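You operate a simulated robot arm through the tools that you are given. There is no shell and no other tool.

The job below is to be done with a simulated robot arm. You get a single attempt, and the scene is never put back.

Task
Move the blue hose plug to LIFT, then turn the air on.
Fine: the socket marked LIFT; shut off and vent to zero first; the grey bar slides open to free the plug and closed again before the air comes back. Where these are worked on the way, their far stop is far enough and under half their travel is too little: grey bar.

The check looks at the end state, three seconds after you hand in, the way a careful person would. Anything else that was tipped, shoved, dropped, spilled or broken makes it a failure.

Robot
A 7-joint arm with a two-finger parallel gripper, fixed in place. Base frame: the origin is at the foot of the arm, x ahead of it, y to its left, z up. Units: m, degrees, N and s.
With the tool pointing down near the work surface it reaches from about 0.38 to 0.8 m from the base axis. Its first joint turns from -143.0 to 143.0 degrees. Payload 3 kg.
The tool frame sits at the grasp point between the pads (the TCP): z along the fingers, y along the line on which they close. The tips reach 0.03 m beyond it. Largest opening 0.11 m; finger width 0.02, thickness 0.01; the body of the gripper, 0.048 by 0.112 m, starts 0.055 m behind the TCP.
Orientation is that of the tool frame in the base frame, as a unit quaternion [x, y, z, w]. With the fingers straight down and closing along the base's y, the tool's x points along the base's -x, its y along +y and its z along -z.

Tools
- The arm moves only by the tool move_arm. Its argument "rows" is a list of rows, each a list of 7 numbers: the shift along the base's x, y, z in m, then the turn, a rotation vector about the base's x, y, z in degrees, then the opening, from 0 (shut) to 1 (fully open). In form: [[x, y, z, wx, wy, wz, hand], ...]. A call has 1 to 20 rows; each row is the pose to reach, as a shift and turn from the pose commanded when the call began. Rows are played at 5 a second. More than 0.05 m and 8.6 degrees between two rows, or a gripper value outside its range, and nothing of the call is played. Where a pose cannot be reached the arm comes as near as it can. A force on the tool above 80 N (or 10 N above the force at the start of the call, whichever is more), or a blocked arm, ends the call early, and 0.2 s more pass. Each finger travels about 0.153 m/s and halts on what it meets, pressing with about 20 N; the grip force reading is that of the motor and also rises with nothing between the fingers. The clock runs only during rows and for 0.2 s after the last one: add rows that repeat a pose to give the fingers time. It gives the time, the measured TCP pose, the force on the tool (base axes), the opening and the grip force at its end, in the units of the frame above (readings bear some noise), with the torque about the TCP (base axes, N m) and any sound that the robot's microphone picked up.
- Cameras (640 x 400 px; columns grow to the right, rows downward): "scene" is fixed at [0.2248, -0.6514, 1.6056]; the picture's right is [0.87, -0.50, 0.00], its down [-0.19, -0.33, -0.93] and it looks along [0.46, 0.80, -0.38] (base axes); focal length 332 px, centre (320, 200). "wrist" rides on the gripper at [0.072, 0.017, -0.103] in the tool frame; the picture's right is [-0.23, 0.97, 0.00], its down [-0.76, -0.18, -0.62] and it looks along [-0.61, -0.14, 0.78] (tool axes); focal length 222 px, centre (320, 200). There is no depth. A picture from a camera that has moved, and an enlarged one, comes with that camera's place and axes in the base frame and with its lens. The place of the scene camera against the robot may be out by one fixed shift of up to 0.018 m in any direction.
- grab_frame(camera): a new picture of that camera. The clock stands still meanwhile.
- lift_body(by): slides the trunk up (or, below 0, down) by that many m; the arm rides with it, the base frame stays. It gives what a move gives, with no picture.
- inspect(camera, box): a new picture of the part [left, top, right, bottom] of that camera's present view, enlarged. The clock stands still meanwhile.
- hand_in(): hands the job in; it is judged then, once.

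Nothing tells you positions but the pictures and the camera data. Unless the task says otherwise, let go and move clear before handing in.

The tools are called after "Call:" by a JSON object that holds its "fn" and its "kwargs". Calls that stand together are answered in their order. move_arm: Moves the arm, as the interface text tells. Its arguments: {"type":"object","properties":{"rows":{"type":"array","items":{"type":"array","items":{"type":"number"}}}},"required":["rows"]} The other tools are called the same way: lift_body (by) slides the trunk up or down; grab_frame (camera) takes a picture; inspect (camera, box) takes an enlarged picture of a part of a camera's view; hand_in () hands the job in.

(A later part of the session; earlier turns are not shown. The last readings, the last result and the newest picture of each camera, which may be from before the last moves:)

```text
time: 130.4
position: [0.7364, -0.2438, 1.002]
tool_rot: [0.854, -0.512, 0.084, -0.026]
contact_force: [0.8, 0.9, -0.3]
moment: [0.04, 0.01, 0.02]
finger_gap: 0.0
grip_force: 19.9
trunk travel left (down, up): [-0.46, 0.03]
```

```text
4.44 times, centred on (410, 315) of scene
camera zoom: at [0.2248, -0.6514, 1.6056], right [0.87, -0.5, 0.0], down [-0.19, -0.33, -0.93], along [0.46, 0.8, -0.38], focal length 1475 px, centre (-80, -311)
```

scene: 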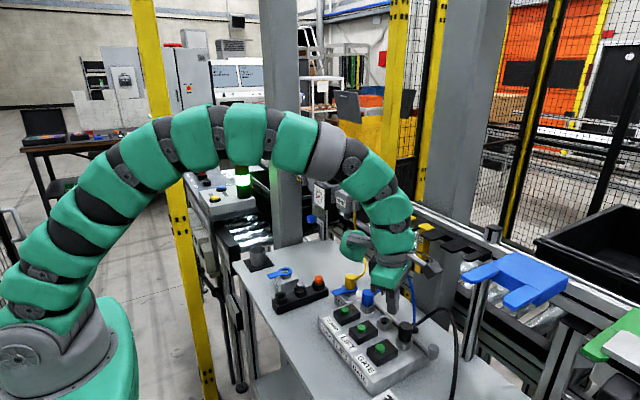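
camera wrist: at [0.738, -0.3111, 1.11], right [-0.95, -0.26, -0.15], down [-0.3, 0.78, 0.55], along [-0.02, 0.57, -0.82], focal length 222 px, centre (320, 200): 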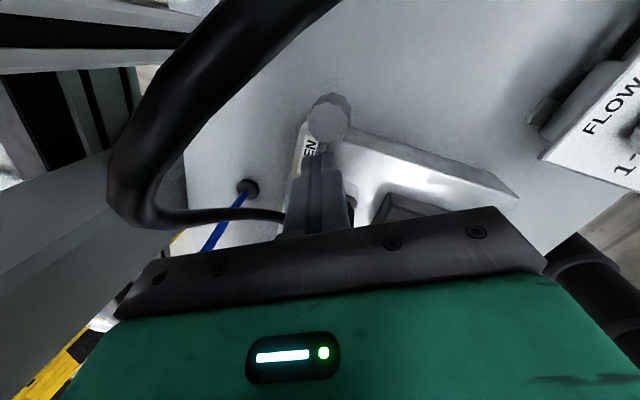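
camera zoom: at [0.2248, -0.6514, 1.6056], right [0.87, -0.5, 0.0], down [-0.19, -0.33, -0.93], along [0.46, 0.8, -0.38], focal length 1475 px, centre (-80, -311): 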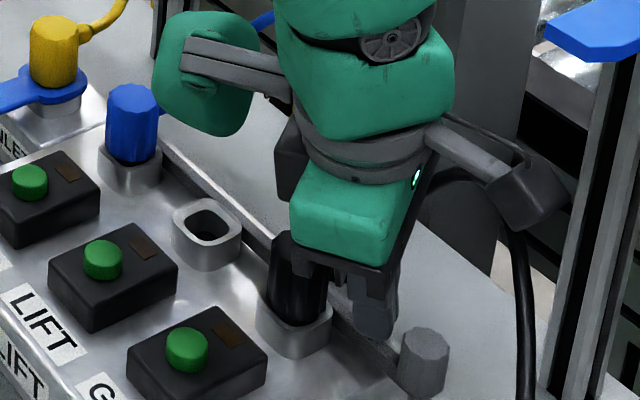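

The fist sits cleanly between plug and handle with no contact. I push the handle toward -y in small steps.

Call:
{"fn": "move_arm", "kwargs": {"rows": [[0, -0.005, 0, 0, 0, 0, 0], [0, -0.01, 0, 0, 0, 0, 0], [0, -0.015, 0, 0, 0, 0, 0], [0, -0.02, 0, 0, 0, 0, 0], [0, -0.02, 0, 0, 0, 0, 0]]}}

Call:
{"fn": "grab_frame", "kwargs": {"camera": "wrist"}}

Call:
{"fn": "inspect", "kwargs": {"camera": "scene", "box": [360, 270, 460, 360]}}

```text
time: 131.6
position: [0.7363, -0.2625, 1.0026]
tool_rot: [0.855, -0.511, 0.083, -0.027]
contact_force: [1.0, -0.4, 0.0]
moment: [0.02, 0.02, -0.01]
finger_gap: 0.0
grip_force: 20.3
trunk travel left (down, up): [-0.46, 0.03]
```

```text
taken
camera wrist: at [0.738, -0.3306, 1.1103], right [-0.95, -0.26, -0.15], down [-0.3, 0.78, 0.55], along [-0.03, 0.57, -0.82], focal length 222 px, centre (320, 200)
```

wrist: 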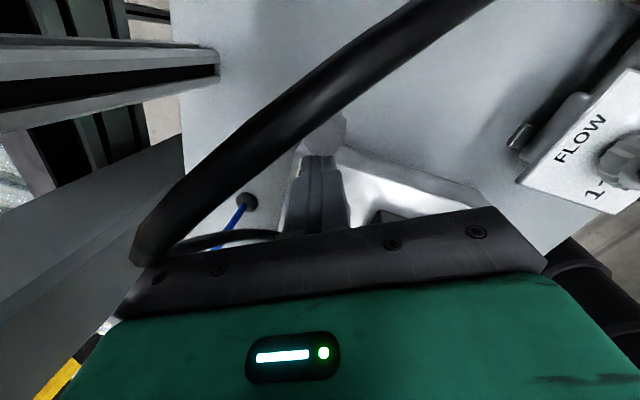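

```text
4.44 times, centred on (410, 315) of scene
camera zoom: at [0.2248, -0.6514, 1.6056], right [0.87, -0.5, 0.0], down [-0.19, -0.33, -0.93], along [0.46, 0.8, -0.38], focal length 1475 px, centre (-80, -311)
```

zoom: 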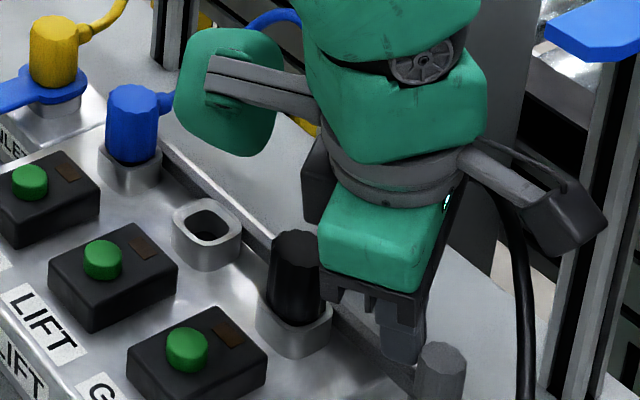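

The handle slides freely. I keep pushing to find the stop.

Call:
{"fn": "move_arm", "kwargs": {"rows": [[0, -0.005, 0, 0, 0, 0, 0], [0, -0.01, 0, 0, 0, 0, 0], [0, -0.015, 0, 0, 0, 0, 0], [0, -0.02, 0, 0, 0, 0, 0], [0, -0.02, 0, 0, 0, 0, 0]]}}

Call:
{"fn": "grab_frame", "kwargs": {"camera": "wrist"}}

Call:
{"fn": "inspect", "kwargs": {"camera": "scene", "box": [360, 270, 460, 360]}}

```text
time: 132.8
position: [0.735, -0.2705, 1.0012]
tool_rot: [0.857, -0.508, 0.08, -0.029]
contact_force: [-21.0, 75.2, -1.9]
moment: [2.1, 1.0, -0.01]
finger_gap: 0.0002
grip_force: 20.0
trunk travel left (down, up): [-0.46, 0.03]
```

```text
taken
camera wrist: at [0.7381, -0.3397, 1.1098], right [-0.95, -0.27, -0.15], down [-0.31, 0.77, 0.56], along [-0.03, 0.57, -0.82], focal length 222 px, centre (320, 200)
```

wrist: 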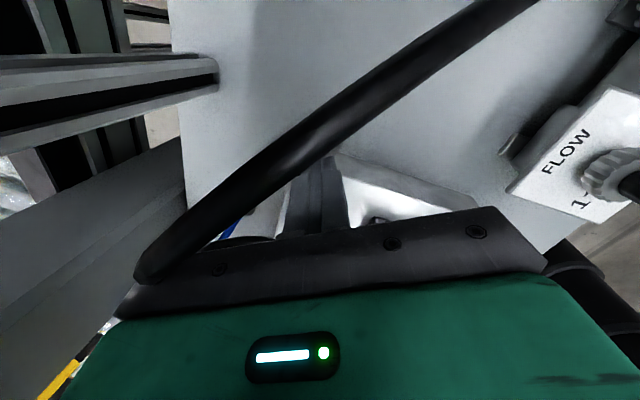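

```text
4.44 times, centred on (410, 315) of scene
camera zoom: at [0.2248, -0.6514, 1.6056], right [0.87, -0.5, 0.0], down [-0.19, -0.33, -0.93], along [0.46, 0.8, -0.38], focal length 1475 px, centre (-80, -311)
```

zoom: 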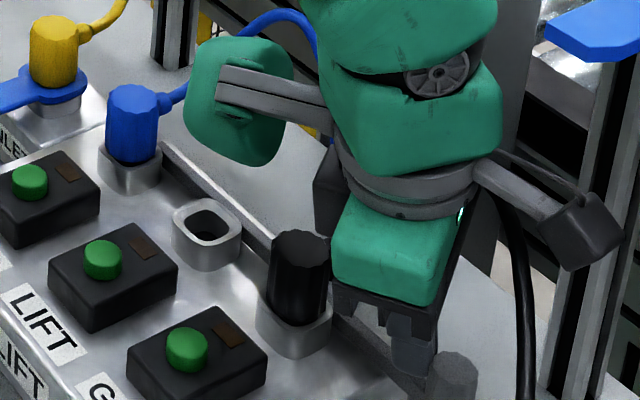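

The bar hit its far stop (75 N at the fingertip, about 20 mm of travel), so it is open. I release the pressure, rise a little and retreat from under the bracket.

Call:
{"fn": "move_arm", "kwargs": {"rows": [[0, 0.012, 0, 0, 0, 0, 0], [0, 0.024, 0.0, 0, 0, 0, 0], [0, 0.026, 0.02, 0, 0, 0, 0], [0, 0.026, 0.045, 0, 0, 0, 0], [-0.03, 0.026, 0.05, 0, 0, 0, 0], [-0.07, 0.03, 0.05, 0, 0, 0, 0], [-0.1, 0.04, 0.06, 0, 0, 0, 0], [-0.1, 0.05, 0.1, 0, 0, 0, 0], [-0.1, 0.05, 0.1, 0, 0, 0, 0]]}}

Call:
{"fn": "inspect", "kwargs": {"camera": "scene", "box": [350, 260, 460, 360]}}

Call:
{"fn": "grab_frame", "kwargs": {"camera": "wrist"}}

```text
time: 134.8
position: [0.6352, -0.2345, 1.1046]
tool_rot: [0.855, -0.511, 0.083, -0.026]
contact_force: [-1.2, -1.1, -0.5]
moment: [0.02, -0.03, 0.02]
finger_gap: 0.0
grip_force: 20.1
trunk travel left (down, up): [-0.46, 0.03]
```

```text
4.00 times, centred on (405, 310) of scene
camera zoom: at [0.2248, -0.6514, 1.6056], right [0.87, -0.5, 0.0], down [-0.19, -0.33, -0.93], along [0.46, 0.8, -0.38], focal length 1328 px, centre (-20, -240)
```

zoom: 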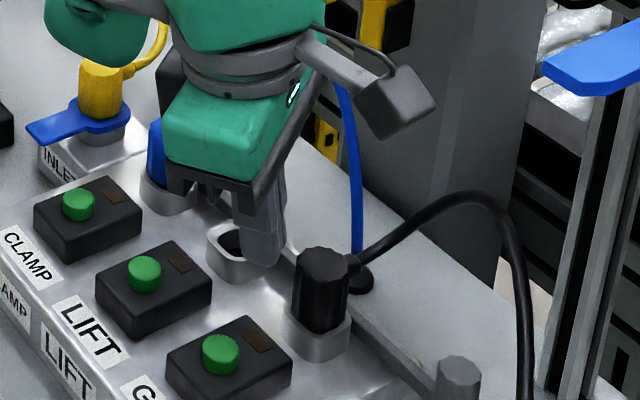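

```text
taken
camera wrist: at [0.6362, -0.3016, 1.2112], right [-0.95, -0.26, -0.15], down [-0.3, 0.78, 0.55], along [-0.03, 0.57, -0.82], focal length 222 px, centre (320, 200)
```

wrist: 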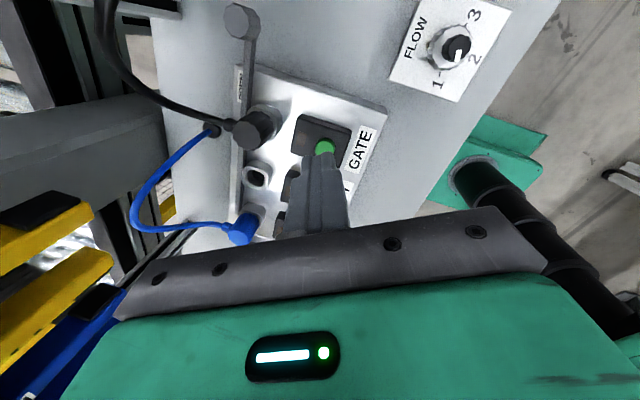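

The bar is fully drawn out. Now I reorient (camera toward the rack, 20° tilt) and move over the blue plug.

Call:
{"fn": "move_arm", "kwargs": {"rows": [[0.0, 0.03, 0.01, -1.42, -1.5, 6.8, 0.1], [0.005, 0.06, 0.02, -2.84, -3.0, 13.6, 0.25], [0.01, 0.09, 0.02, -4.26, -4.5, 20.4, 0.4], [0.018, 0.12, 0.015, -5.68, -6.0, 27.2, 0.55], [0.026, 0.15, 0.005, -7.1, -7.5, 34, 0.55], [0.035, 0.1745, -0.005, -8.52, -8.99, 40.75, 0.55], [0.035, 0.1745, -0.005, -8.52, -8.99, 40.75, 0.55]]}}

Call:
{"fn": "grab_frame", "kwargs": {"camera": "wrist"}}

Call:
{"fn": "inspect", "kwargs": {"camera": "wrist", "box": [220, 0, 420, 170]}}

```text
time: 136.4
position: [0.6739, -0.0611, 1.096]
tool_rot: [0.97, -0.171, 0.171, -0.031]
contact_force: [0.6, -0.6, 0.9]
moment: [-0.01, -0.02, 0.0]
finger_gap: 0.0605
grip_force: 0.0
trunk travel left (down, up): [-0.46, 0.03]
```

```text
taken
camera wrist: at [0.6969, -0.1026, 1.2148], right [-0.51, -0.84, -0.19], down [-0.83, 0.43, 0.36], along [-0.22, 0.34, -0.91], focal length 222 px, centre (320, 200)
```

wrist: 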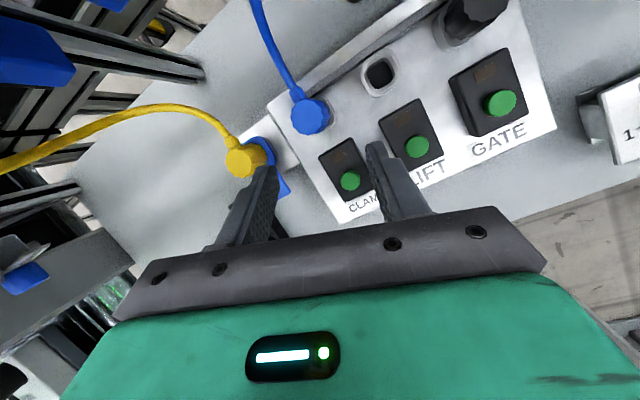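

```text
2.35 times, centred on (320, 85) of wrist
camera zoom: at [0.6969, -0.1026, 1.2148], right [-0.51, -0.84, -0.19], down [-0.83, 0.43, 0.36], along [-0.22, 0.34, -0.91], focal length 523 px, centre (320, 471)
```

zoom: 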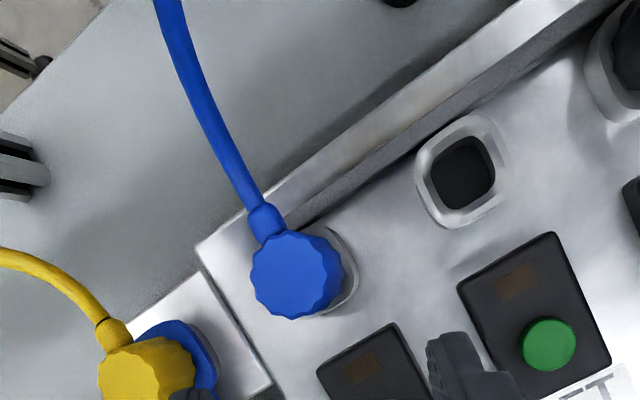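

The plug axis measures (0.7205, -0.0553) and the LIFT socket (0.7208, -0.1302). I go above the plug and descend around it.

Call:
{"fn": "move_arm", "kwargs": {"rows": [[0.02, 0.003, -0.018, 0, 0, 0, 0.55], [0.04, 0.0058, -0.036, 0, 0, 0, 0.55], [0.04, 0.0058, -0.055, 0, 0, 0, 0.55], [0.04, 0.0058, -0.072, 0, 0, 0, 0.55], [0.04, 0.0058, -0.086, 0, 0, 0, 0.55], [0.04, 0.0058, -0.096, 0, 0, 0, 0.55], [0.04, 0.0058, -0.096, 0, 0, 0, 0.55]]}}

Call:
{"fn": "grab_frame", "kwargs": {"camera": "wrist"}}

Call:
{"fn": "inspect", "kwargs": {"camera": "scene", "box": [330, 240, 450, 340]}}

```text
time: 138.0
position: [0.7143, -0.0529, 0.9996]
tool_rot: [0.97, -0.171, 0.169, -0.031]
contact_force: [0.1, -0.3, -0.6]
moment: [0.0, -0.02, 0.02]
finger_gap: 0.0603
grip_force: 0.0
trunk travel left (down, up): [-0.46, 0.03]
```

```text
taken
camera wrist: at [0.7372, -0.0938, 1.1182], right [-0.51, -0.84, -0.19], down [-0.83, 0.43, 0.36], along [-0.22, 0.34, -0.91], focal length 222 px, centre (320, 200)
```

wrist: 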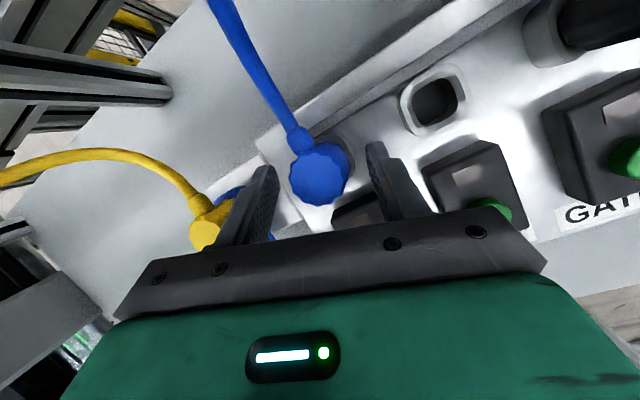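

```text
4.00 times, centred on (390, 290) of scene
camera zoom: at [0.2248, -0.6514, 1.6056], right [0.87, -0.5, 0.0], down [-0.19, -0.33, -0.93], along [0.46, 0.8, -0.38], focal length 1328 px, centre (40, -160)
```

zoom: 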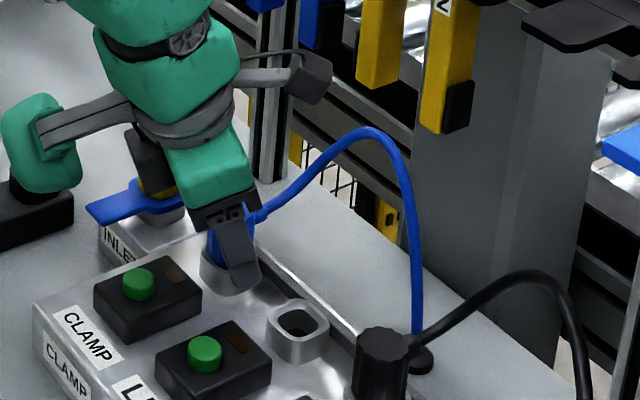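

The plug is centred between the fingers. I grip it.

Call:
{"fn": "move_arm", "kwargs": {"rows": [[0, 0, 0, 0, 0, 0, 0.4], [0, 0, 0, 0, 0, 0, 0.2], [0, 0, 0, 0, 0, 0, 0], [0, 0, 0, 0, 0, 0, 0]]}}

Call:
{"fn": "move_arm", "kwargs": {"rows": [[0, 0, 0.004, 0, 0, 0, 0], [0, 0, 0.008, 0, 0, 0, 0], [0, 0, 0.012, 0, 0, 0, 0], [0, 0, 0.012, 0, 0, 0, 0]]}}

Call:
{"fn": "inspect", "kwargs": {"camera": "scene", "box": [330, 240, 450, 340]}}

Call:
{"fn": "grab_frame", "kwargs": {"camera": "wrist"}}

```text
time: 139.0
position: [0.7136, -0.055, 0.9996]
tool_rot: [0.97, -0.173, 0.17, -0.031]
contact_force: [-1.7, -19.2, -2.9]
moment: [-0.98, 0.17, -0.12]
finger_gap: 0.0305
grip_force: 20.2
trunk travel left (down, up): [-0.46, 0.03]
```

```text
time: 140.0
position: [0.7125, -0.0522, 1.016]
tool_rot: [0.969, -0.171, 0.173, -0.032]
contact_force: [1.0, -7.4, 13.5]
moment: [-0.24, -0.14, -0.06]
finger_gap: 0.0298
grip_force: 20.1
trunk travel left (down, up): [-0.46, 0.03]
```

```text
4.00 times, centred on (390, 290) of scene
camera zoom: at [0.2248, -0.6514, 1.6056], right [0.87, -0.5, 0.0], down [-0.19, -0.33, -0.93], along [0.46, 0.8, -0.38], focal length 1328 px, centre (40, -160)
```

zoom: 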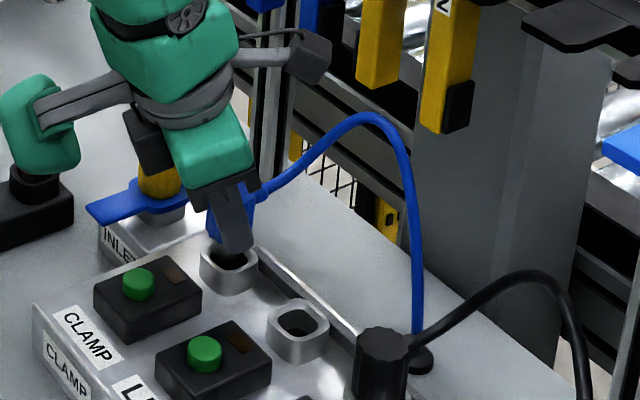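

```text
taken
camera wrist: at [0.7352, -0.0938, 1.1342], right [-0.51, -0.84, -0.19], down [-0.83, 0.43, 0.36], along [-0.22, 0.34, -0.91], focal length 222 px, centre (320, 200)
```

wrist: 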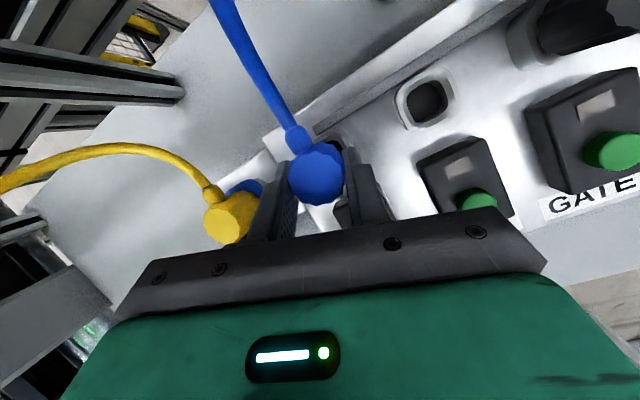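

The plug is coming out. I raise it a little further and check.

Call:
{"fn": "move_arm", "kwargs": {"rows": [[0, 0, 0.005, 0, 0, 0, 0], [0, 0, 0.01, 0, 0, 0, 0], [0, 0, 0.015, 0, 0, 0, 0], [0, 0, 0.018, 0, 0, 0, 0], [0, 0, 0.018, 0, 0, 0, 0]]}}

Call:
{"fn": "inspect", "kwargs": {"camera": "scene", "box": [330, 240, 450, 340]}}

Call:
{"fn": "inspect", "kwargs": {"camera": "wrist", "box": [220, 50, 460, 220]}}

```text
time: 141.2
position: [0.7122, -0.0525, 1.032]
tool_rot: [0.97, -0.171, 0.171, -0.031]
contact_force: [-0.4, 0.8, -0.2]
moment: [-0.01, 0.01, 0.02]
finger_gap: 0.0297
grip_force: 19.8
trunk travel left (down, up): [-0.46, 0.03]
```

```text
4.00 times, centred on (390, 290) of scene
camera zoom: at [0.2248, -0.6514, 1.6056], right [0.87, -0.5, 0.0], down [-0.19, -0.33, -0.93], along [0.46, 0.8, -0.38], focal length 1328 px, centre (40, -160)
```

zoom: 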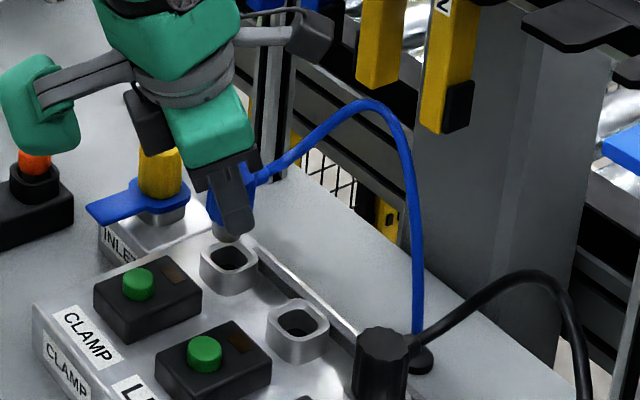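

```text
2.35 times, centred on (340, 135) of wrist
camera zoom: at [0.7356, -0.0936, 1.1494], right [-0.51, -0.84, -0.19], down [-0.83, 0.43, 0.36], along [-0.22, 0.34, -0.91], focal length 523 px, centre (273, 353)
```

zoom: 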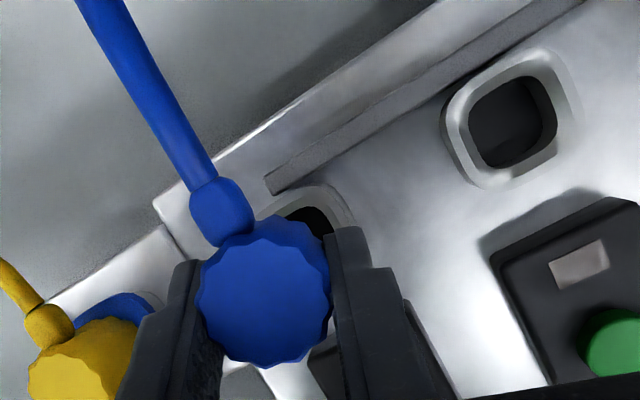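

The plug is free of the CLAMP socket. I carry it over to LIFT at this height (75 mm toward -y).

Call:
{"fn": "move_arm", "kwargs": {"rows": [[0.0, 0, 0.006, 0, 0, 0, 0], [0.0005, -0.02, 0.008, 0, 0, 0, 0], [0.001, -0.04, 0.008, 0, 0, 0, 0], [0.0015, -0.06, 0.008, 0, 0, 0, 0], [0.0017, -0.0774, 0.008, 0, 0, 0, 0], [0.0017, -0.0774, 0.008, 0, 0, 0, 0]]}}

Call:
{"fn": "inspect", "kwargs": {"camera": "wrist", "box": [220, 50, 460, 220]}}

Call:
{"fn": "inspect", "kwargs": {"camera": "scene", "box": [340, 260, 440, 340]}}

```text
time: 142.6
position: [0.7134, -0.1305, 1.0389]
tool_rot: [0.97, -0.171, 0.17, -0.031]
contact_force: [-1.1, -0.1, -0.1]
moment: [-0.05, -0.02, -0.02]
finger_gap: 0.0298
grip_force: 20.2
trunk travel left (down, up): [-0.46, 0.03]
```

```text
2.35 times, centred on (340, 135) of wrist
camera zoom: at [0.7372, -0.1724, 1.1572], right [-0.51, -0.84, -0.19], down [-0.83, 0.43, 0.36], along [-0.22, 0.34, -0.91], focal length 523 px, centre (273, 353)
```

zoom: 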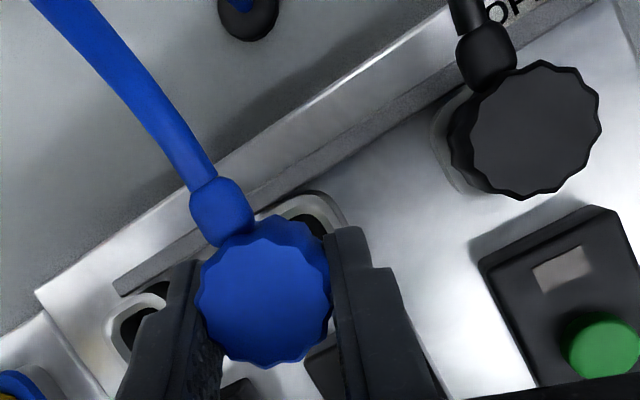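

```text
5.00 times, centred on (390, 300) of scene
camera zoom: at [0.2248, -0.6514, 1.6056], right [0.87, -0.5, 0.0], down [-0.19, -0.33, -0.93], along [0.46, 0.8, -0.38], focal length 1660 px, centre (-30, -300)
```

zoom: 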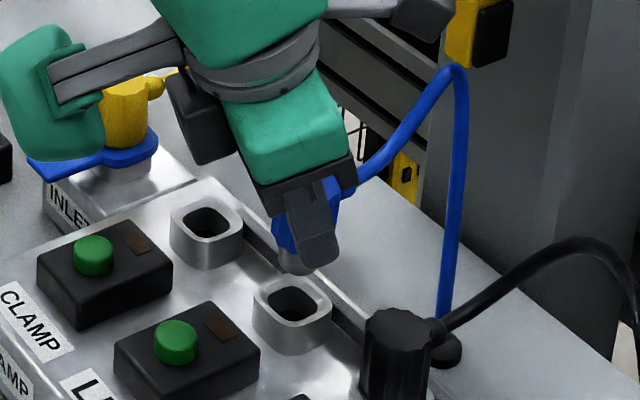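

Plug and LIFT socket line up the same way they did at CLAMP. I lower it to the mouth of the socket.

Call:
{"fn": "move_arm", "kwargs": {"rows": [[0, 0.0003, -0.006, 0, 0, 0, 0], [0, 0.0003, -0.012, 0, 0, 0, 0], [0, 0.0003, -0.017, 0, 0, 0, 0], [0, 0.0003, -0.021, 0, 0, 0, 0], [0, 0.0003, -0.021, 0, 0, 0, 0]]}}

Call:
{"fn": "inspect", "kwargs": {"camera": "scene", "box": [340, 260, 440, 340]}}

Call:
{"fn": "inspect", "kwargs": {"camera": "wrist", "box": [220, 50, 460, 220]}}

```text
time: 143.8
position: [0.7118, -0.1284, 1.0158]
tool_rot: [0.97, -0.173, 0.171, -0.031]
contact_force: [-0.2, 0.6, 0.1]
moment: [-0.01, 0.01, -0.03]
finger_gap: 0.0296
grip_force: 20.0
trunk travel left (down, up): [-0.46, 0.03]
```

```text
5.00 times, centred on (390, 300) of scene
camera zoom: at [0.2248, -0.6514, 1.6056], right [0.87, -0.5, 0.0], down [-0.19, -0.33, -0.93], along [0.46, 0.8, -0.38], focal length 1660 px, centre (-30, -300)
```

zoom: 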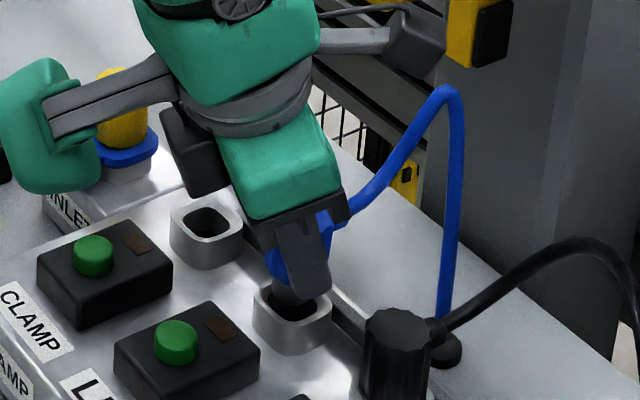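

```text
2.35 times, centred on (340, 135) of wrist
camera zoom: at [0.7363, -0.1706, 1.1362], right [-0.51, -0.84, -0.19], down [-0.83, 0.43, 0.36], along [-0.22, 0.34, -0.91], focal length 523 px, centre (273, 353)
```

zoom: 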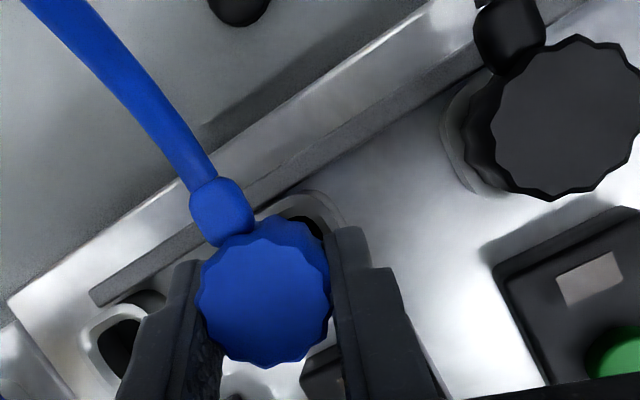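

Call:
{"fn": "move_arm", "kwargs": {"rows": [[0.0008, 0.0008, 0, 0, 0, 0, 0], [0.0008, 0.0008, -0.003, 0, 0, 0, 0], [0.0008, 0.0008, -0.006, 0, 0, 0, 0], [0.0008, 0.0008, -0.009, 0, 0, 0, 0], [0.0008, 0.0008, -0.009, 0, 0, 0, 0]]}}

Call:
{"fn": "inspect", "kwargs": {"camera": "scene", "box": [350, 270, 430, 330]}}

```text
time: 145.0
position: [0.7137, -0.1302, 1.0102]
tool_rot: [0.969, -0.172, 0.173, -0.032]
contact_force: [-1.6, -13.6, 17.9]
moment: [-0.5, -0.09, -0.11]
finger_gap: 0.03
grip_force: 19.5
trunk travel left (down, up): [-0.46, 0.03]
```

```text
6.67 times, centred on (390, 300) of scene
camera zoom: at [0.2248, -0.6514, 1.6056], right [0.87, -0.5, 0.0], down [-0.19, -0.33, -0.93], along [0.46, 0.8, -0.38], focal length 2213 px, centre (-147, -467)
```

zoom: 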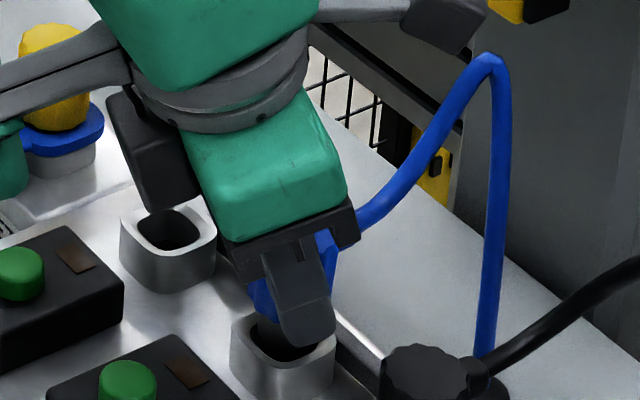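

Call:
{"fn": "move_arm", "kwargs": {"rows": [[0, -0.001, 0, 0, 0, 0, 0], [0, -0.002, 0, 0, 0, 0, 0], [0, -0.002, 0, 0, 0, 0, 0]]}}

```text
time: 145.8
position: [0.7132, -0.131, 1.0072]
tool_rot: [0.97, -0.171, 0.169, -0.031]
contact_force: [-3.5, -5.4, -4.0]
moment: [-0.28, 0.21, 0.0]
finger_gap: 0.03
grip_force: 20.1
trunk travel left (down, up): [-0.46, 0.03]
```

The plug slipped into the socket mouth once re-centred. I push it home.

Call:
{"fn": "move_arm", "kwargs": {"rows": [[0.0, -0.0006, -0.002, 0, 0, 0, 0], [0.0, -0.0006, -0.004, 0, 0, 0, 0], [0.0, -0.0006, -0.006, 0, 0, 0, 0], [0.0, -0.0006, -0.008, 0, 0, 0, 0], [0.0, -0.0006, -0.008, 0, 0, 0, 0]]}}

Call:
{"fn": "inspect", "kwargs": {"camera": "scene", "box": [350, 270, 430, 330]}}

Call:
{"fn": "inspect", "kwargs": {"camera": "wrist", "box": [220, 50, 460, 220]}}

```text
time: 147.0
position: [0.712, -0.1316, 0.9996]
tool_rot: [0.97, -0.171, 0.17, -0.03]
contact_force: [-8.1, 0.3, 2.3]
moment: [0.05, 0.39, 0.08]
finger_gap: 0.03
grip_force: 19.9
trunk travel left (down, up): [-0.46, 0.03]
```

```text
6.67 times, centred on (390, 300) of scene
camera zoom: at [0.2248, -0.6514, 1.6056], right [0.87, -0.5, 0.0], down [-0.19, -0.33, -0.93], along [0.46, 0.8, -0.38], focal length 2213 px, centre (-147, -467)
```

zoom: 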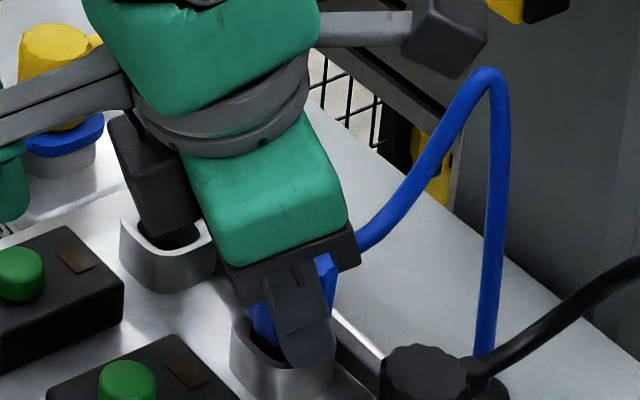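

```text
2.35 times, centred on (340, 135) of wrist
camera zoom: at [0.7367, -0.1719, 1.1195], right [-0.51, -0.84, -0.19], down [-0.83, 0.43, 0.36], along [-0.22, 0.34, -0.91], focal length 523 px, centre (273, 353)
```

zoom: 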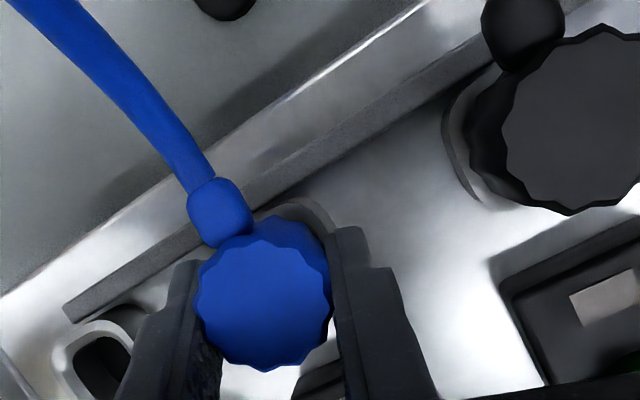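

TCP height is now the same as when the plug was seated in CLAMP. I press slightly further to confirm it is bottomed.

Call:
{"fn": "move_arm", "kwargs": {"rows": [[0.0015, 0, -0.002, 0, 0, 0, 0], [0.0015, 0, -0.004, 0, 0, 0, 0], [0.0015, 0, -0.006, 0, 0, 0, 0], [0.0015, 0, -0.006, 0, 0, 0, 0]]}}

Call:
{"fn": "inspect", "kwargs": {"camera": "scene", "box": [350, 270, 430, 330]}}

```text
time: 148.0
position: [0.7131, -0.13, 0.9986]
tool_rot: [0.969, -0.171, 0.174, -0.031]
contact_force: [-16.7, 4.2, 33.2]
moment: [-0.35, 0.9, 0.04]
finger_gap: 0.0299
grip_force: 20.1
trunk travel left (down, up): [-0.46, 0.03]
```

```text
6.67 times, centred on (390, 300) of scene
camera zoom: at [0.2248, -0.6514, 1.6056], right [0.87, -0.5, 0.0], down [-0.19, -0.33, -0.93], along [0.46, 0.8, -0.38], focal length 2213 px, centre (-147, -467)
```

zoom: 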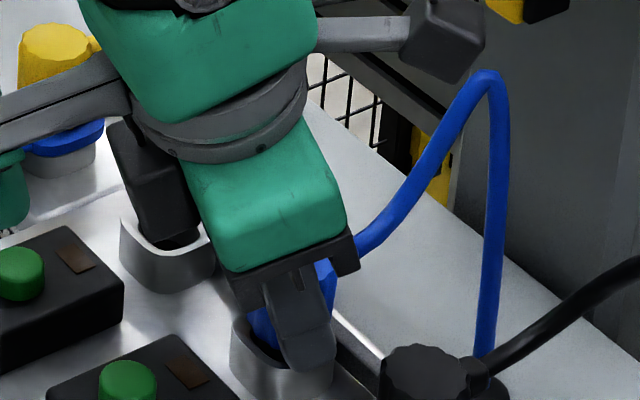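

It is firmly bottomed (33 N, no further travel). I relax the push, open the fingers and rise clear.

Call:
{"fn": "move_arm", "kwargs": {"rows": [[-0.001, 0, 0.004, 0, 0, 0, 0], [-0.001, 0, 0.004, 0, 0, 0, 0.3], [-0.001, 0, 0.004, 0, 0, 0, 0.55], [-0.001, 0, 0.004, 0, 0, 0, 0.55], [-0.001, 0, 0.02, 0, 0, 0, 0.55], [-0.001, 0, 0.04, 0, 0, 0, 0.55], [-0.01, 0, 0.06, 0, 0, 0, 0.55], [-0.03, 0, 0.08, 0, 0, 0, 0.55], [-0.05, 0, 0.1, 0, 0, 0, 0.55], [-0.05, 0, 0.1, 0, 0, 0, 0.55]]}}

Call:
{"fn": "inspect", "kwargs": {"camera": "scene", "box": [350, 265, 450, 345]}}

Call:
{"fn": "inspect", "kwargs": {"camera": "wrist", "box": [220, 0, 460, 170]}}

```text
time: 150.2
position: [0.665, -0.133, 1.0966]
tool_rot: [0.97, -0.171, 0.171, -0.031]
contact_force: [-0.1, -0.1, 0.7]
moment: [-0.02, 0.0, -0.02]
finger_gap: 0.0604
grip_force: 0.1
trunk travel left (down, up): [-0.46, 0.03]
```

```text
5.00 times, centred on (400, 305) of scene
camera zoom: at [0.2248, -0.6514, 1.6056], right [0.87, -0.5, 0.0], down [-0.19, -0.33, -0.93], along [0.46, 0.8, -0.38], focal length 1660 px, centre (-80, -325)
```

zoom: 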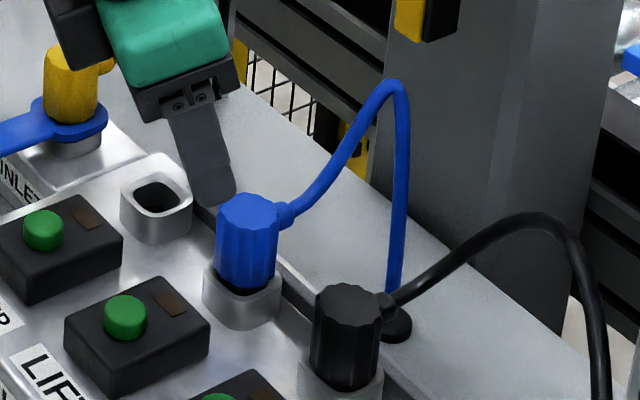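

```text
2.35 times, centred on (340, 85) of wrist
camera zoom: at [0.689, -0.1735, 1.2157], right [-0.51, -0.84, -0.19], down [-0.83, 0.43, 0.36], along [-0.22, 0.34, -0.91], focal length 523 px, centre (273, 471)
```

zoom: 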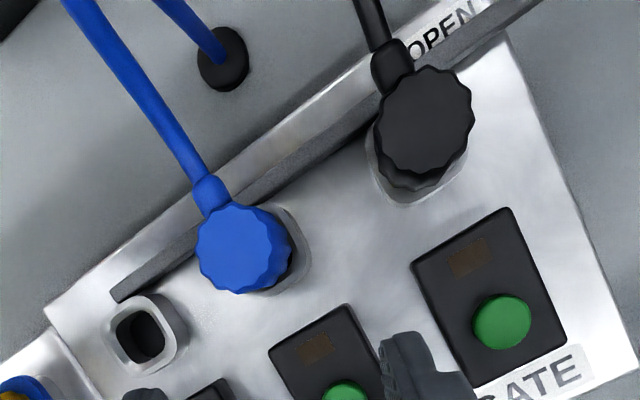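

Call:
{"fn": "inspect", "kwargs": {"camera": "scene", "box": [370, 280, 430, 330]}}

```text
8.00 times, centred on (400, 305) of scene
camera zoom: at [0.2248, -0.6514, 1.6056], right [0.87, -0.5, 0.0], down [-0.19, -0.33, -0.93], along [0.46, 0.8, -0.38], focal length 2655 px, centre (-320, -640)
```

zoom: 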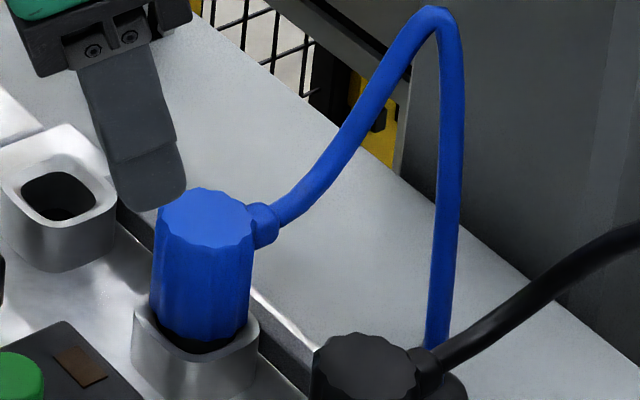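

Call:
{"fn": "inspect", "kwargs": {"camera": "scene", "box": [340, 280, 460, 370]}}

```text
4.44 times, centred on (400, 325) of scene
camera zoom: at [0.2248, -0.6514, 1.6056], right [0.87, -0.5, 0.0], down [-0.19, -0.33, -0.93], along [0.46, 0.8, -0.38], focal length 1475 px, centre (-36, -356)
```

zoom: 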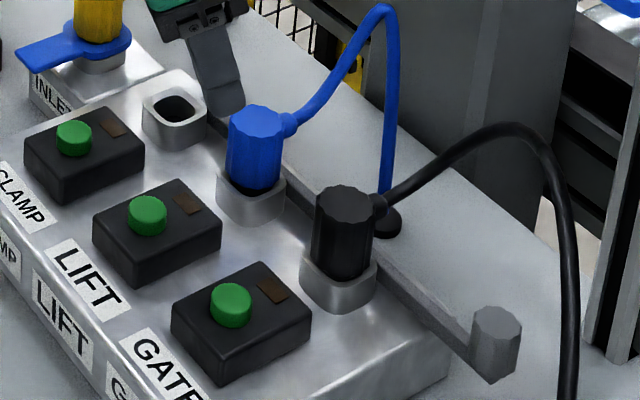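

Call:
{"fn": "inspect", "kwargs": {"camera": "scene", "box": [378, 300, 418, 325]}}

Call:
{"fn": "inspect", "kwargs": {"camera": "scene", "box": [395, 315, 435, 345]}}

```text
16.00 times, centred on (398, 312) of scene
camera zoom: at [0.2248, -0.6514, 1.6056], right [0.87, -0.5, 0.0], down [-0.19, -0.33, -0.93], along [0.46, 0.8, -0.38], focal length 5311 px, centre (-928, -1600)
```

zoom: 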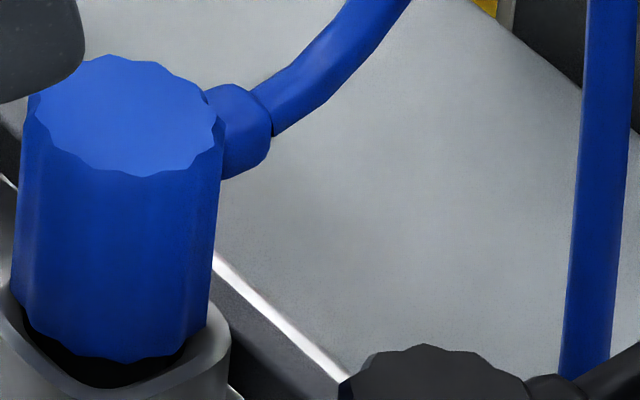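

```text
13.33 times, centred on (415, 330) of scene
camera zoom: at [0.2248, -0.6514, 1.6056], right [0.87, -0.5, 0.0], down [-0.19, -0.33, -0.93], along [0.46, 0.8, -0.38], focal length 4426 px, centre (-947, -1533)
```

zoom: 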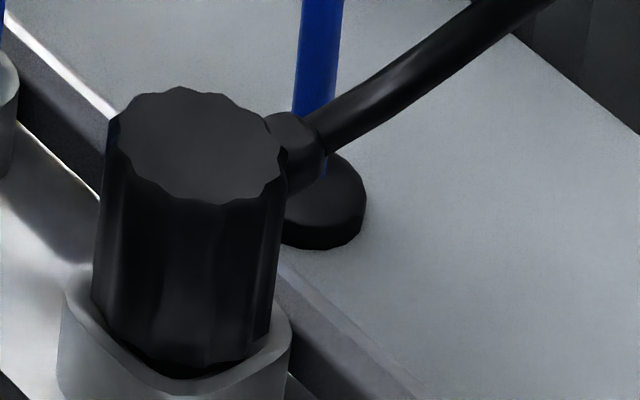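

The plug's top looks perhaps 1–2 mm higher than the neighbouring seated plug, so I'll close the fingers and press down on it from above to be certain.

Call:
{"fn": "move_arm", "kwargs": {"rows": [[0.018, 0.001, -0.012, 0, 0, 0, 0.2], [0.037, 0.002, -0.025, 0, 0, 0, 0], [0.0546, 0.0028, -0.04, 0, 0, 0, 0], [0.0546, 0.0028, -0.055, 0, 0, 0, 0], [0.0546, 0.0028, -0.064, 0, 0, 0, 0], [0.0546, 0.0028, -0.069, 0, 0, 0, 0], [0.0546, 0.0028, -0.073, 0, 0, 0, 0], [0.0546, 0.0028, -0.073, 0, 0, 0, 0]]}}

Call:
{"fn": "inspect", "kwargs": {"camera": "scene", "box": [370, 280, 430, 330]}}

```text
time: 151.7
position: [0.7232, -0.1285, 1.0363]
tool_rot: [0.968, -0.171, 0.183, -0.032]
contact_force: [-3.0, -0.7, 39.4]
moment: [-0.05, 0.02, -0.02]
finger_gap: 0.0
grip_force: 20.0
trunk travel left (down, up): [-0.46, 0.03]
stopped in row 7: the force on the tool passed its limit at 87 N (the readings are from after the stop); the commanded pose is now the measured one
```

```text
8.00 times, centred on (400, 305) of scene
camera zoom: at [0.2248, -0.6514, 1.6056], right [0.87, -0.5, 0.0], down [-0.19, -0.33, -0.93], along [0.46, 0.8, -0.38], focal length 2655 px, centre (-320, -640)
```

zoom: 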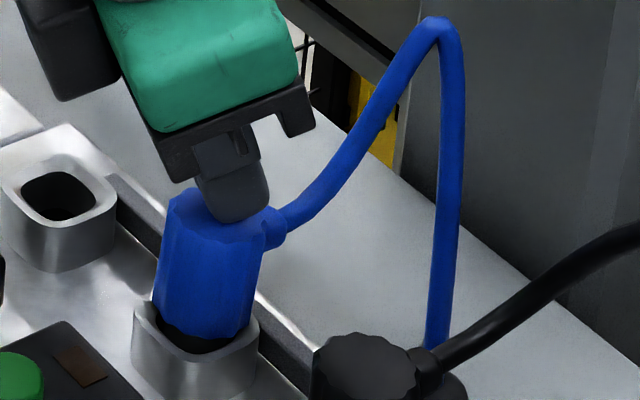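

The plug is not fully home: it sits several mm high and leans a little. I lift off and look.

Call:
{"fn": "move_arm", "kwargs": {"rows": [[0, 0, 0.015, 0, 0, 0, 0], [-0.01, 0, 0.035, 0, 0, 0, 0], [-0.035, 0, 0.055, 0, 0, 0, 0.3], [-0.055, 0, 0.06, 0, 0, 0, 0.55], [-0.055, 0, 0.06, 0, 0, 0, 0.55]]}}

Call:
{"fn": "inspect", "kwargs": {"camera": "scene", "box": [370, 280, 430, 330]}}

Call:
{"fn": "inspect", "kwargs": {"camera": "wrist", "box": [220, 0, 460, 170]}}

```text
time: 152.9
position: [0.6698, -0.13, 1.0904]
tool_rot: [0.969, -0.171, 0.177, -0.032]
contact_force: [0.0, -0.6, -0.2]
moment: [0.03, 0.0, -0.01]
finger_gap: 0.0605
grip_force: 0.0
trunk travel left (down, up): [-0.46, 0.03]
```

```text
8.00 times, centred on (400, 305) of scene
camera zoom: at [0.2248, -0.6514, 1.6056], right [0.87, -0.5, 0.0], down [-0.19, -0.33, -0.93], along [0.46, 0.8, -0.38], focal length 2655 px, centre (-320, -640)
```

zoom: 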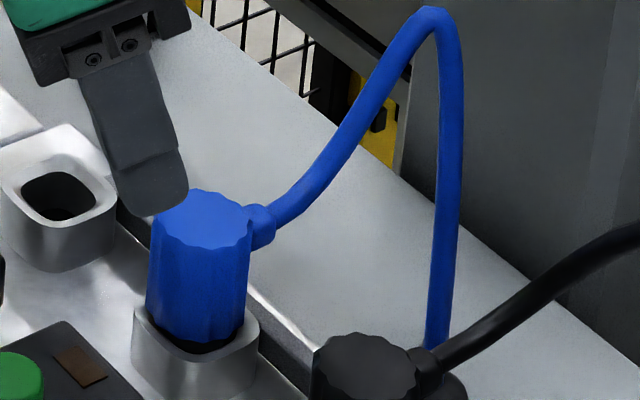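

```text
2.35 times, centred on (340, 85) of wrist
camera zoom: at [0.6913, -0.1697, 1.2099], right [-0.51, -0.84, -0.19], down [-0.83, 0.43, 0.35], along [-0.21, 0.34, -0.92], focal length 523 px, centre (273, 471)
```

zoom: 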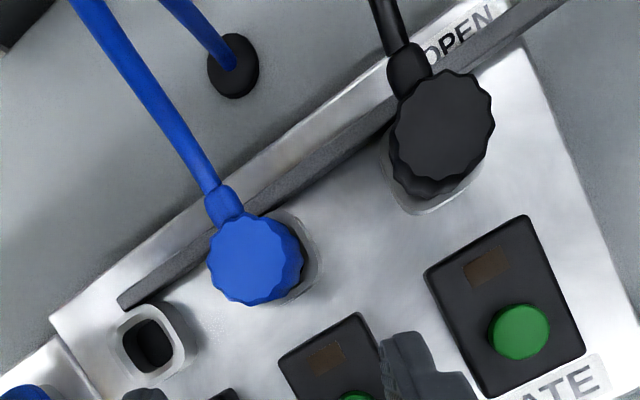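

The plug top is about 9 mm higher than it sat in CLAMP: it slid up in my grip on extraction. I regrip it a little higher (keeping the fingertips off the collar) and push it down the remaining distance.

Call:
{"fn": "move_arm", "kwargs": {"rows": [[0.02, -0.0005, -0.02, 0, 0, 0, 0.55], [0.0435, -0.001, -0.04, 0, 0, 0, 0.55], [0.0435, -0.001, -0.06, 0, 0, 0, 0.55], [0.0435, -0.001, -0.075, 0, 0, 0, 0.55], [0.0435, -0.001, -0.0814, 0, 0, 0, 0.55], [0.0435, -0.001, -0.0814, 0, 0, 0, 0.2], [0.0435, -0.001, -0.0814, 0, 0, 0, 0], [0.0435, -0.001, -0.0814, 0, 0, 0, 0]]}}

Call:
{"fn": "inspect", "kwargs": {"camera": "wrist", "box": [220, 50, 460, 220]}}

Call:
{"fn": "inspect", "kwargs": {"camera": "scene", "box": [370, 280, 430, 330]}}

```text
time: 154.7
position: [0.7129, -0.1316, 1.0084]
tool_rot: [0.968, -0.171, 0.178, -0.031]
contact_force: [-1.2, -9.7, -1.8]
moment: [-0.6, 0.1, -0.06]
finger_gap: 0.03
grip_force: 19.8
trunk travel left (down, up): [-0.46, 0.03]
```

```text
2.35 times, centred on (340, 135) of wrist
camera zoom: at [0.7336, -0.1721, 1.1269], right [-0.51, -0.84, -0.19], down [-0.83, 0.43, 0.35], along [-0.21, 0.34, -0.92], focal length 523 px, centre (273, 353)
```

zoom: 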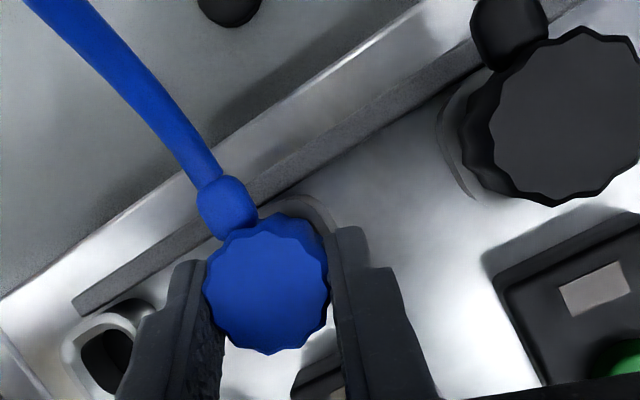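

```text
8.00 times, centred on (400, 305) of scene
camera zoom: at [0.2248, -0.6514, 1.6056], right [0.87, -0.5, 0.0], down [-0.19, -0.33, -0.93], along [0.46, 0.8, -0.38], focal length 2655 px, centre (-320, -640)
```

zoom: 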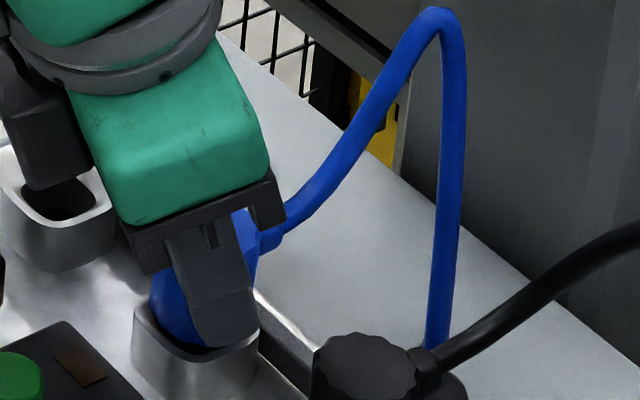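

Call:
{"fn": "move_arm", "kwargs": {"rows": [[-0.0005, -0.001, -0.002, 0, 0, 0, 0], [-0.0005, -0.0012, -0.004, 0, 0, 0, 0], [-0.0005, -0.0012, -0.006, 0, 0, 0, 0], [-0.0005, -0.0012, -0.006, 0, 0, 0, 0]]}}

Call:
{"fn": "inspect", "kwargs": {"camera": "wrist", "box": [220, 50, 460, 220]}}

```text
time: 155.7
position: [0.7105, -0.1307, 1.004]
tool_rot: [0.968, -0.172, 0.178, -0.031]
contact_force: [-0.1, -5.2, 18.2]
moment: [-0.31, -0.16, -0.04]
finger_gap: 0.0297
grip_force: 19.6
trunk travel left (down, up): [-0.46, 0.03]
```

```text
2.35 times, centred on (340, 135) of wrist
camera zoom: at [0.7325, -0.1722, 1.1234], right [-0.51, -0.84, -0.2], down [-0.83, 0.43, 0.35], along [-0.21, 0.34, -0.92], focal length 523 px, centre (273, 353)
```

zoom: 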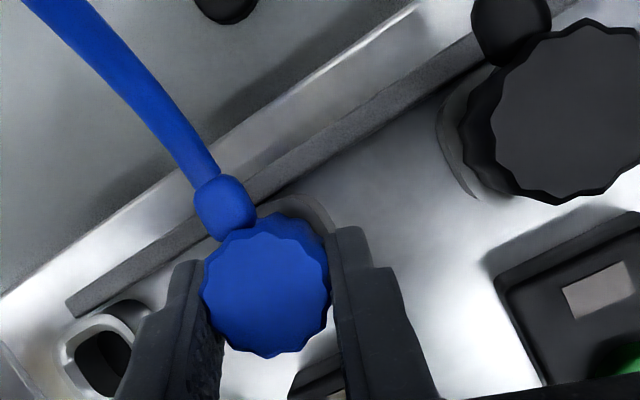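

My grip slips at about 18 N, so the last millimetres need a push from above, square on. I release, rise, turn the fist to a near-vertical pose and align it over the plug's axis.

Call:
{"fn": "move_arm", "kwargs": {"rows": [[0, 0, 0.002, 0, 0, 0, 0.3], [0, 0, 0.002, 0, 0, 0, 0.6], [0, 0, 0.02, 0, 0, 0, 0.6], [0, 0, 0.045, 0, 0, 0, 0.6], [-0.01, 0, 0.065, 1.44, 2.7, -6.5, 0.4], [-0.015, 0, 0.07, 2.9, 5.4, -13, 0.2], [-0.015, 0, 0.07, 4.3, 8.05, -19.5, 0], [-0.015, 0, 0.07, 5.8, 10.7, -26, 0], [-0.015, 0, 0.07, 7.2, 13.4, -32.5, 0], [-0.015, 0, 0.07, 8.66, 16.1, -39, 0], [-0.015, 0, 0.07, 8.66, 16.1, -39, 0]]}}

Call:
{"fn": "grab_frame", "kwargs": {"camera": "wrist"}}

Call:
{"fn": "inspect", "kwargs": {"camera": "scene", "box": [350, 240, 450, 340]}}

```text
time: 158.1
position: [0.6973, -0.1314, 1.0747]
tool_rot: [0.866, -0.5, 0.031, -0.018]
contact_force: [-0.4, 1.0, 0.1]
moment: [-0.01, 0.02, 0.01]
finger_gap: 0.0
grip_force: 20.3
trunk travel left (down, up): [-0.46, 0.03]
```

```text
taken
camera wrist: at [0.7112, -0.2025, 1.1787], right [-0.95, -0.29, -0.07], down [-0.27, 0.75, 0.61], along [-0.13, 0.6, -0.79], focal length 222 px, centre (320, 200)
```

wrist: 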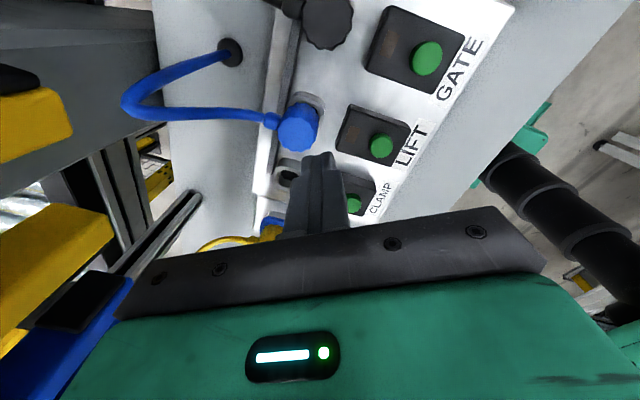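

```text
4.00 times, centred on (400, 290) of scene
camera zoom: at [0.2248, -0.6514, 1.6056], right [0.87, -0.5, 0.0], down [-0.19, -0.33, -0.93], along [0.46, 0.8, -0.38], focal length 1328 px, centre (0, -160)
```

zoom: 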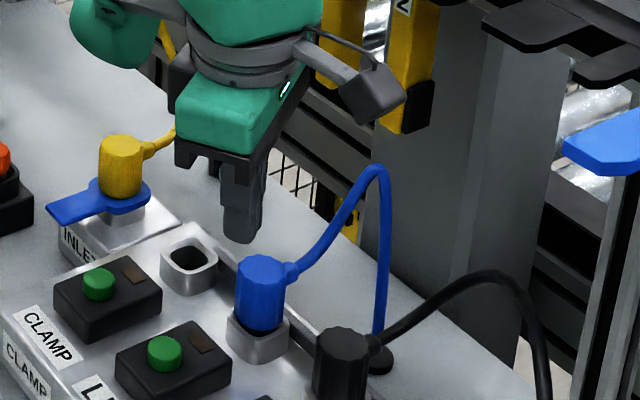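

Call:
{"fn": "move_arm", "kwargs": {"rows": [[0.012, 0.0, -0.01, 0, 0, 0, 0], [0.0202, 0.0004, -0.025, 0, 0, 0, 0], [0.0202, 0.0004, -0.034, 0, 0, 0, 0], [0.0202, 0.0004, -0.039, 0, 0, 0, 0], [0.0202, 0.0004, -0.042, 0, 0, 0, 0], [0.0202, 0.0004, -0.044, 0, 0, 0, 0], [0.0202, 0.0004, -0.044, 0, 0, 0, 0]]}}

Call:
{"fn": "inspect", "kwargs": {"camera": "scene", "box": [370, 280, 430, 330]}}

Call:
{"fn": "inspect", "kwargs": {"camera": "wrist", "box": [220, 60, 420, 220]}}

```text
time: 159.7
position: [0.7146, -0.1301, 1.0333]
tool_rot: [0.866, -0.499, 0.034, -0.019]
contact_force: [-1.9, 4.6, 58.4]
moment: [0.31, 0.15, 0.0]
finger_gap: 0.0
grip_force: 20.0
trunk travel left (down, up): [-0.46, 0.03]
```

```text
8.00 times, centred on (400, 305) of scene
camera zoom: at [0.2248, -0.6514, 1.6056], right [0.87, -0.5, 0.0], down [-0.19, -0.33, -0.93], along [0.46, 0.8, -0.38], focal length 2655 px, centre (-320, -640)
```

zoom: 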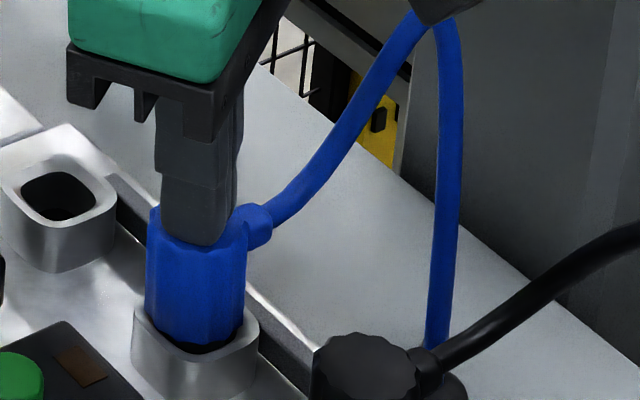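

```text
2.50 times, centred on (320, 140) of wrist
camera zoom: at [0.7287, -0.2008, 1.1394], right [-0.95, -0.29, -0.08], down [-0.28, 0.75, 0.6], along [-0.12, 0.6, -0.79], focal length 555 px, centre (320, 350)
```

zoom: 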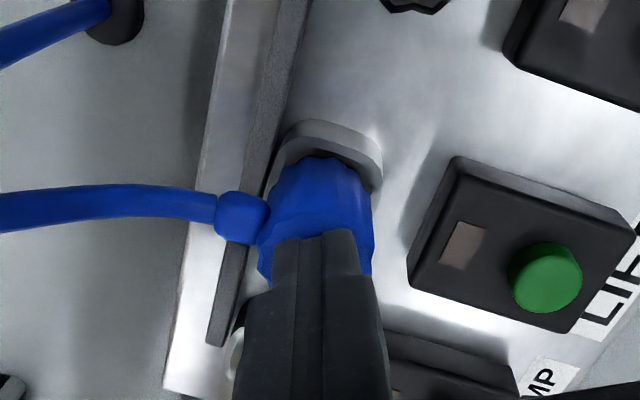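

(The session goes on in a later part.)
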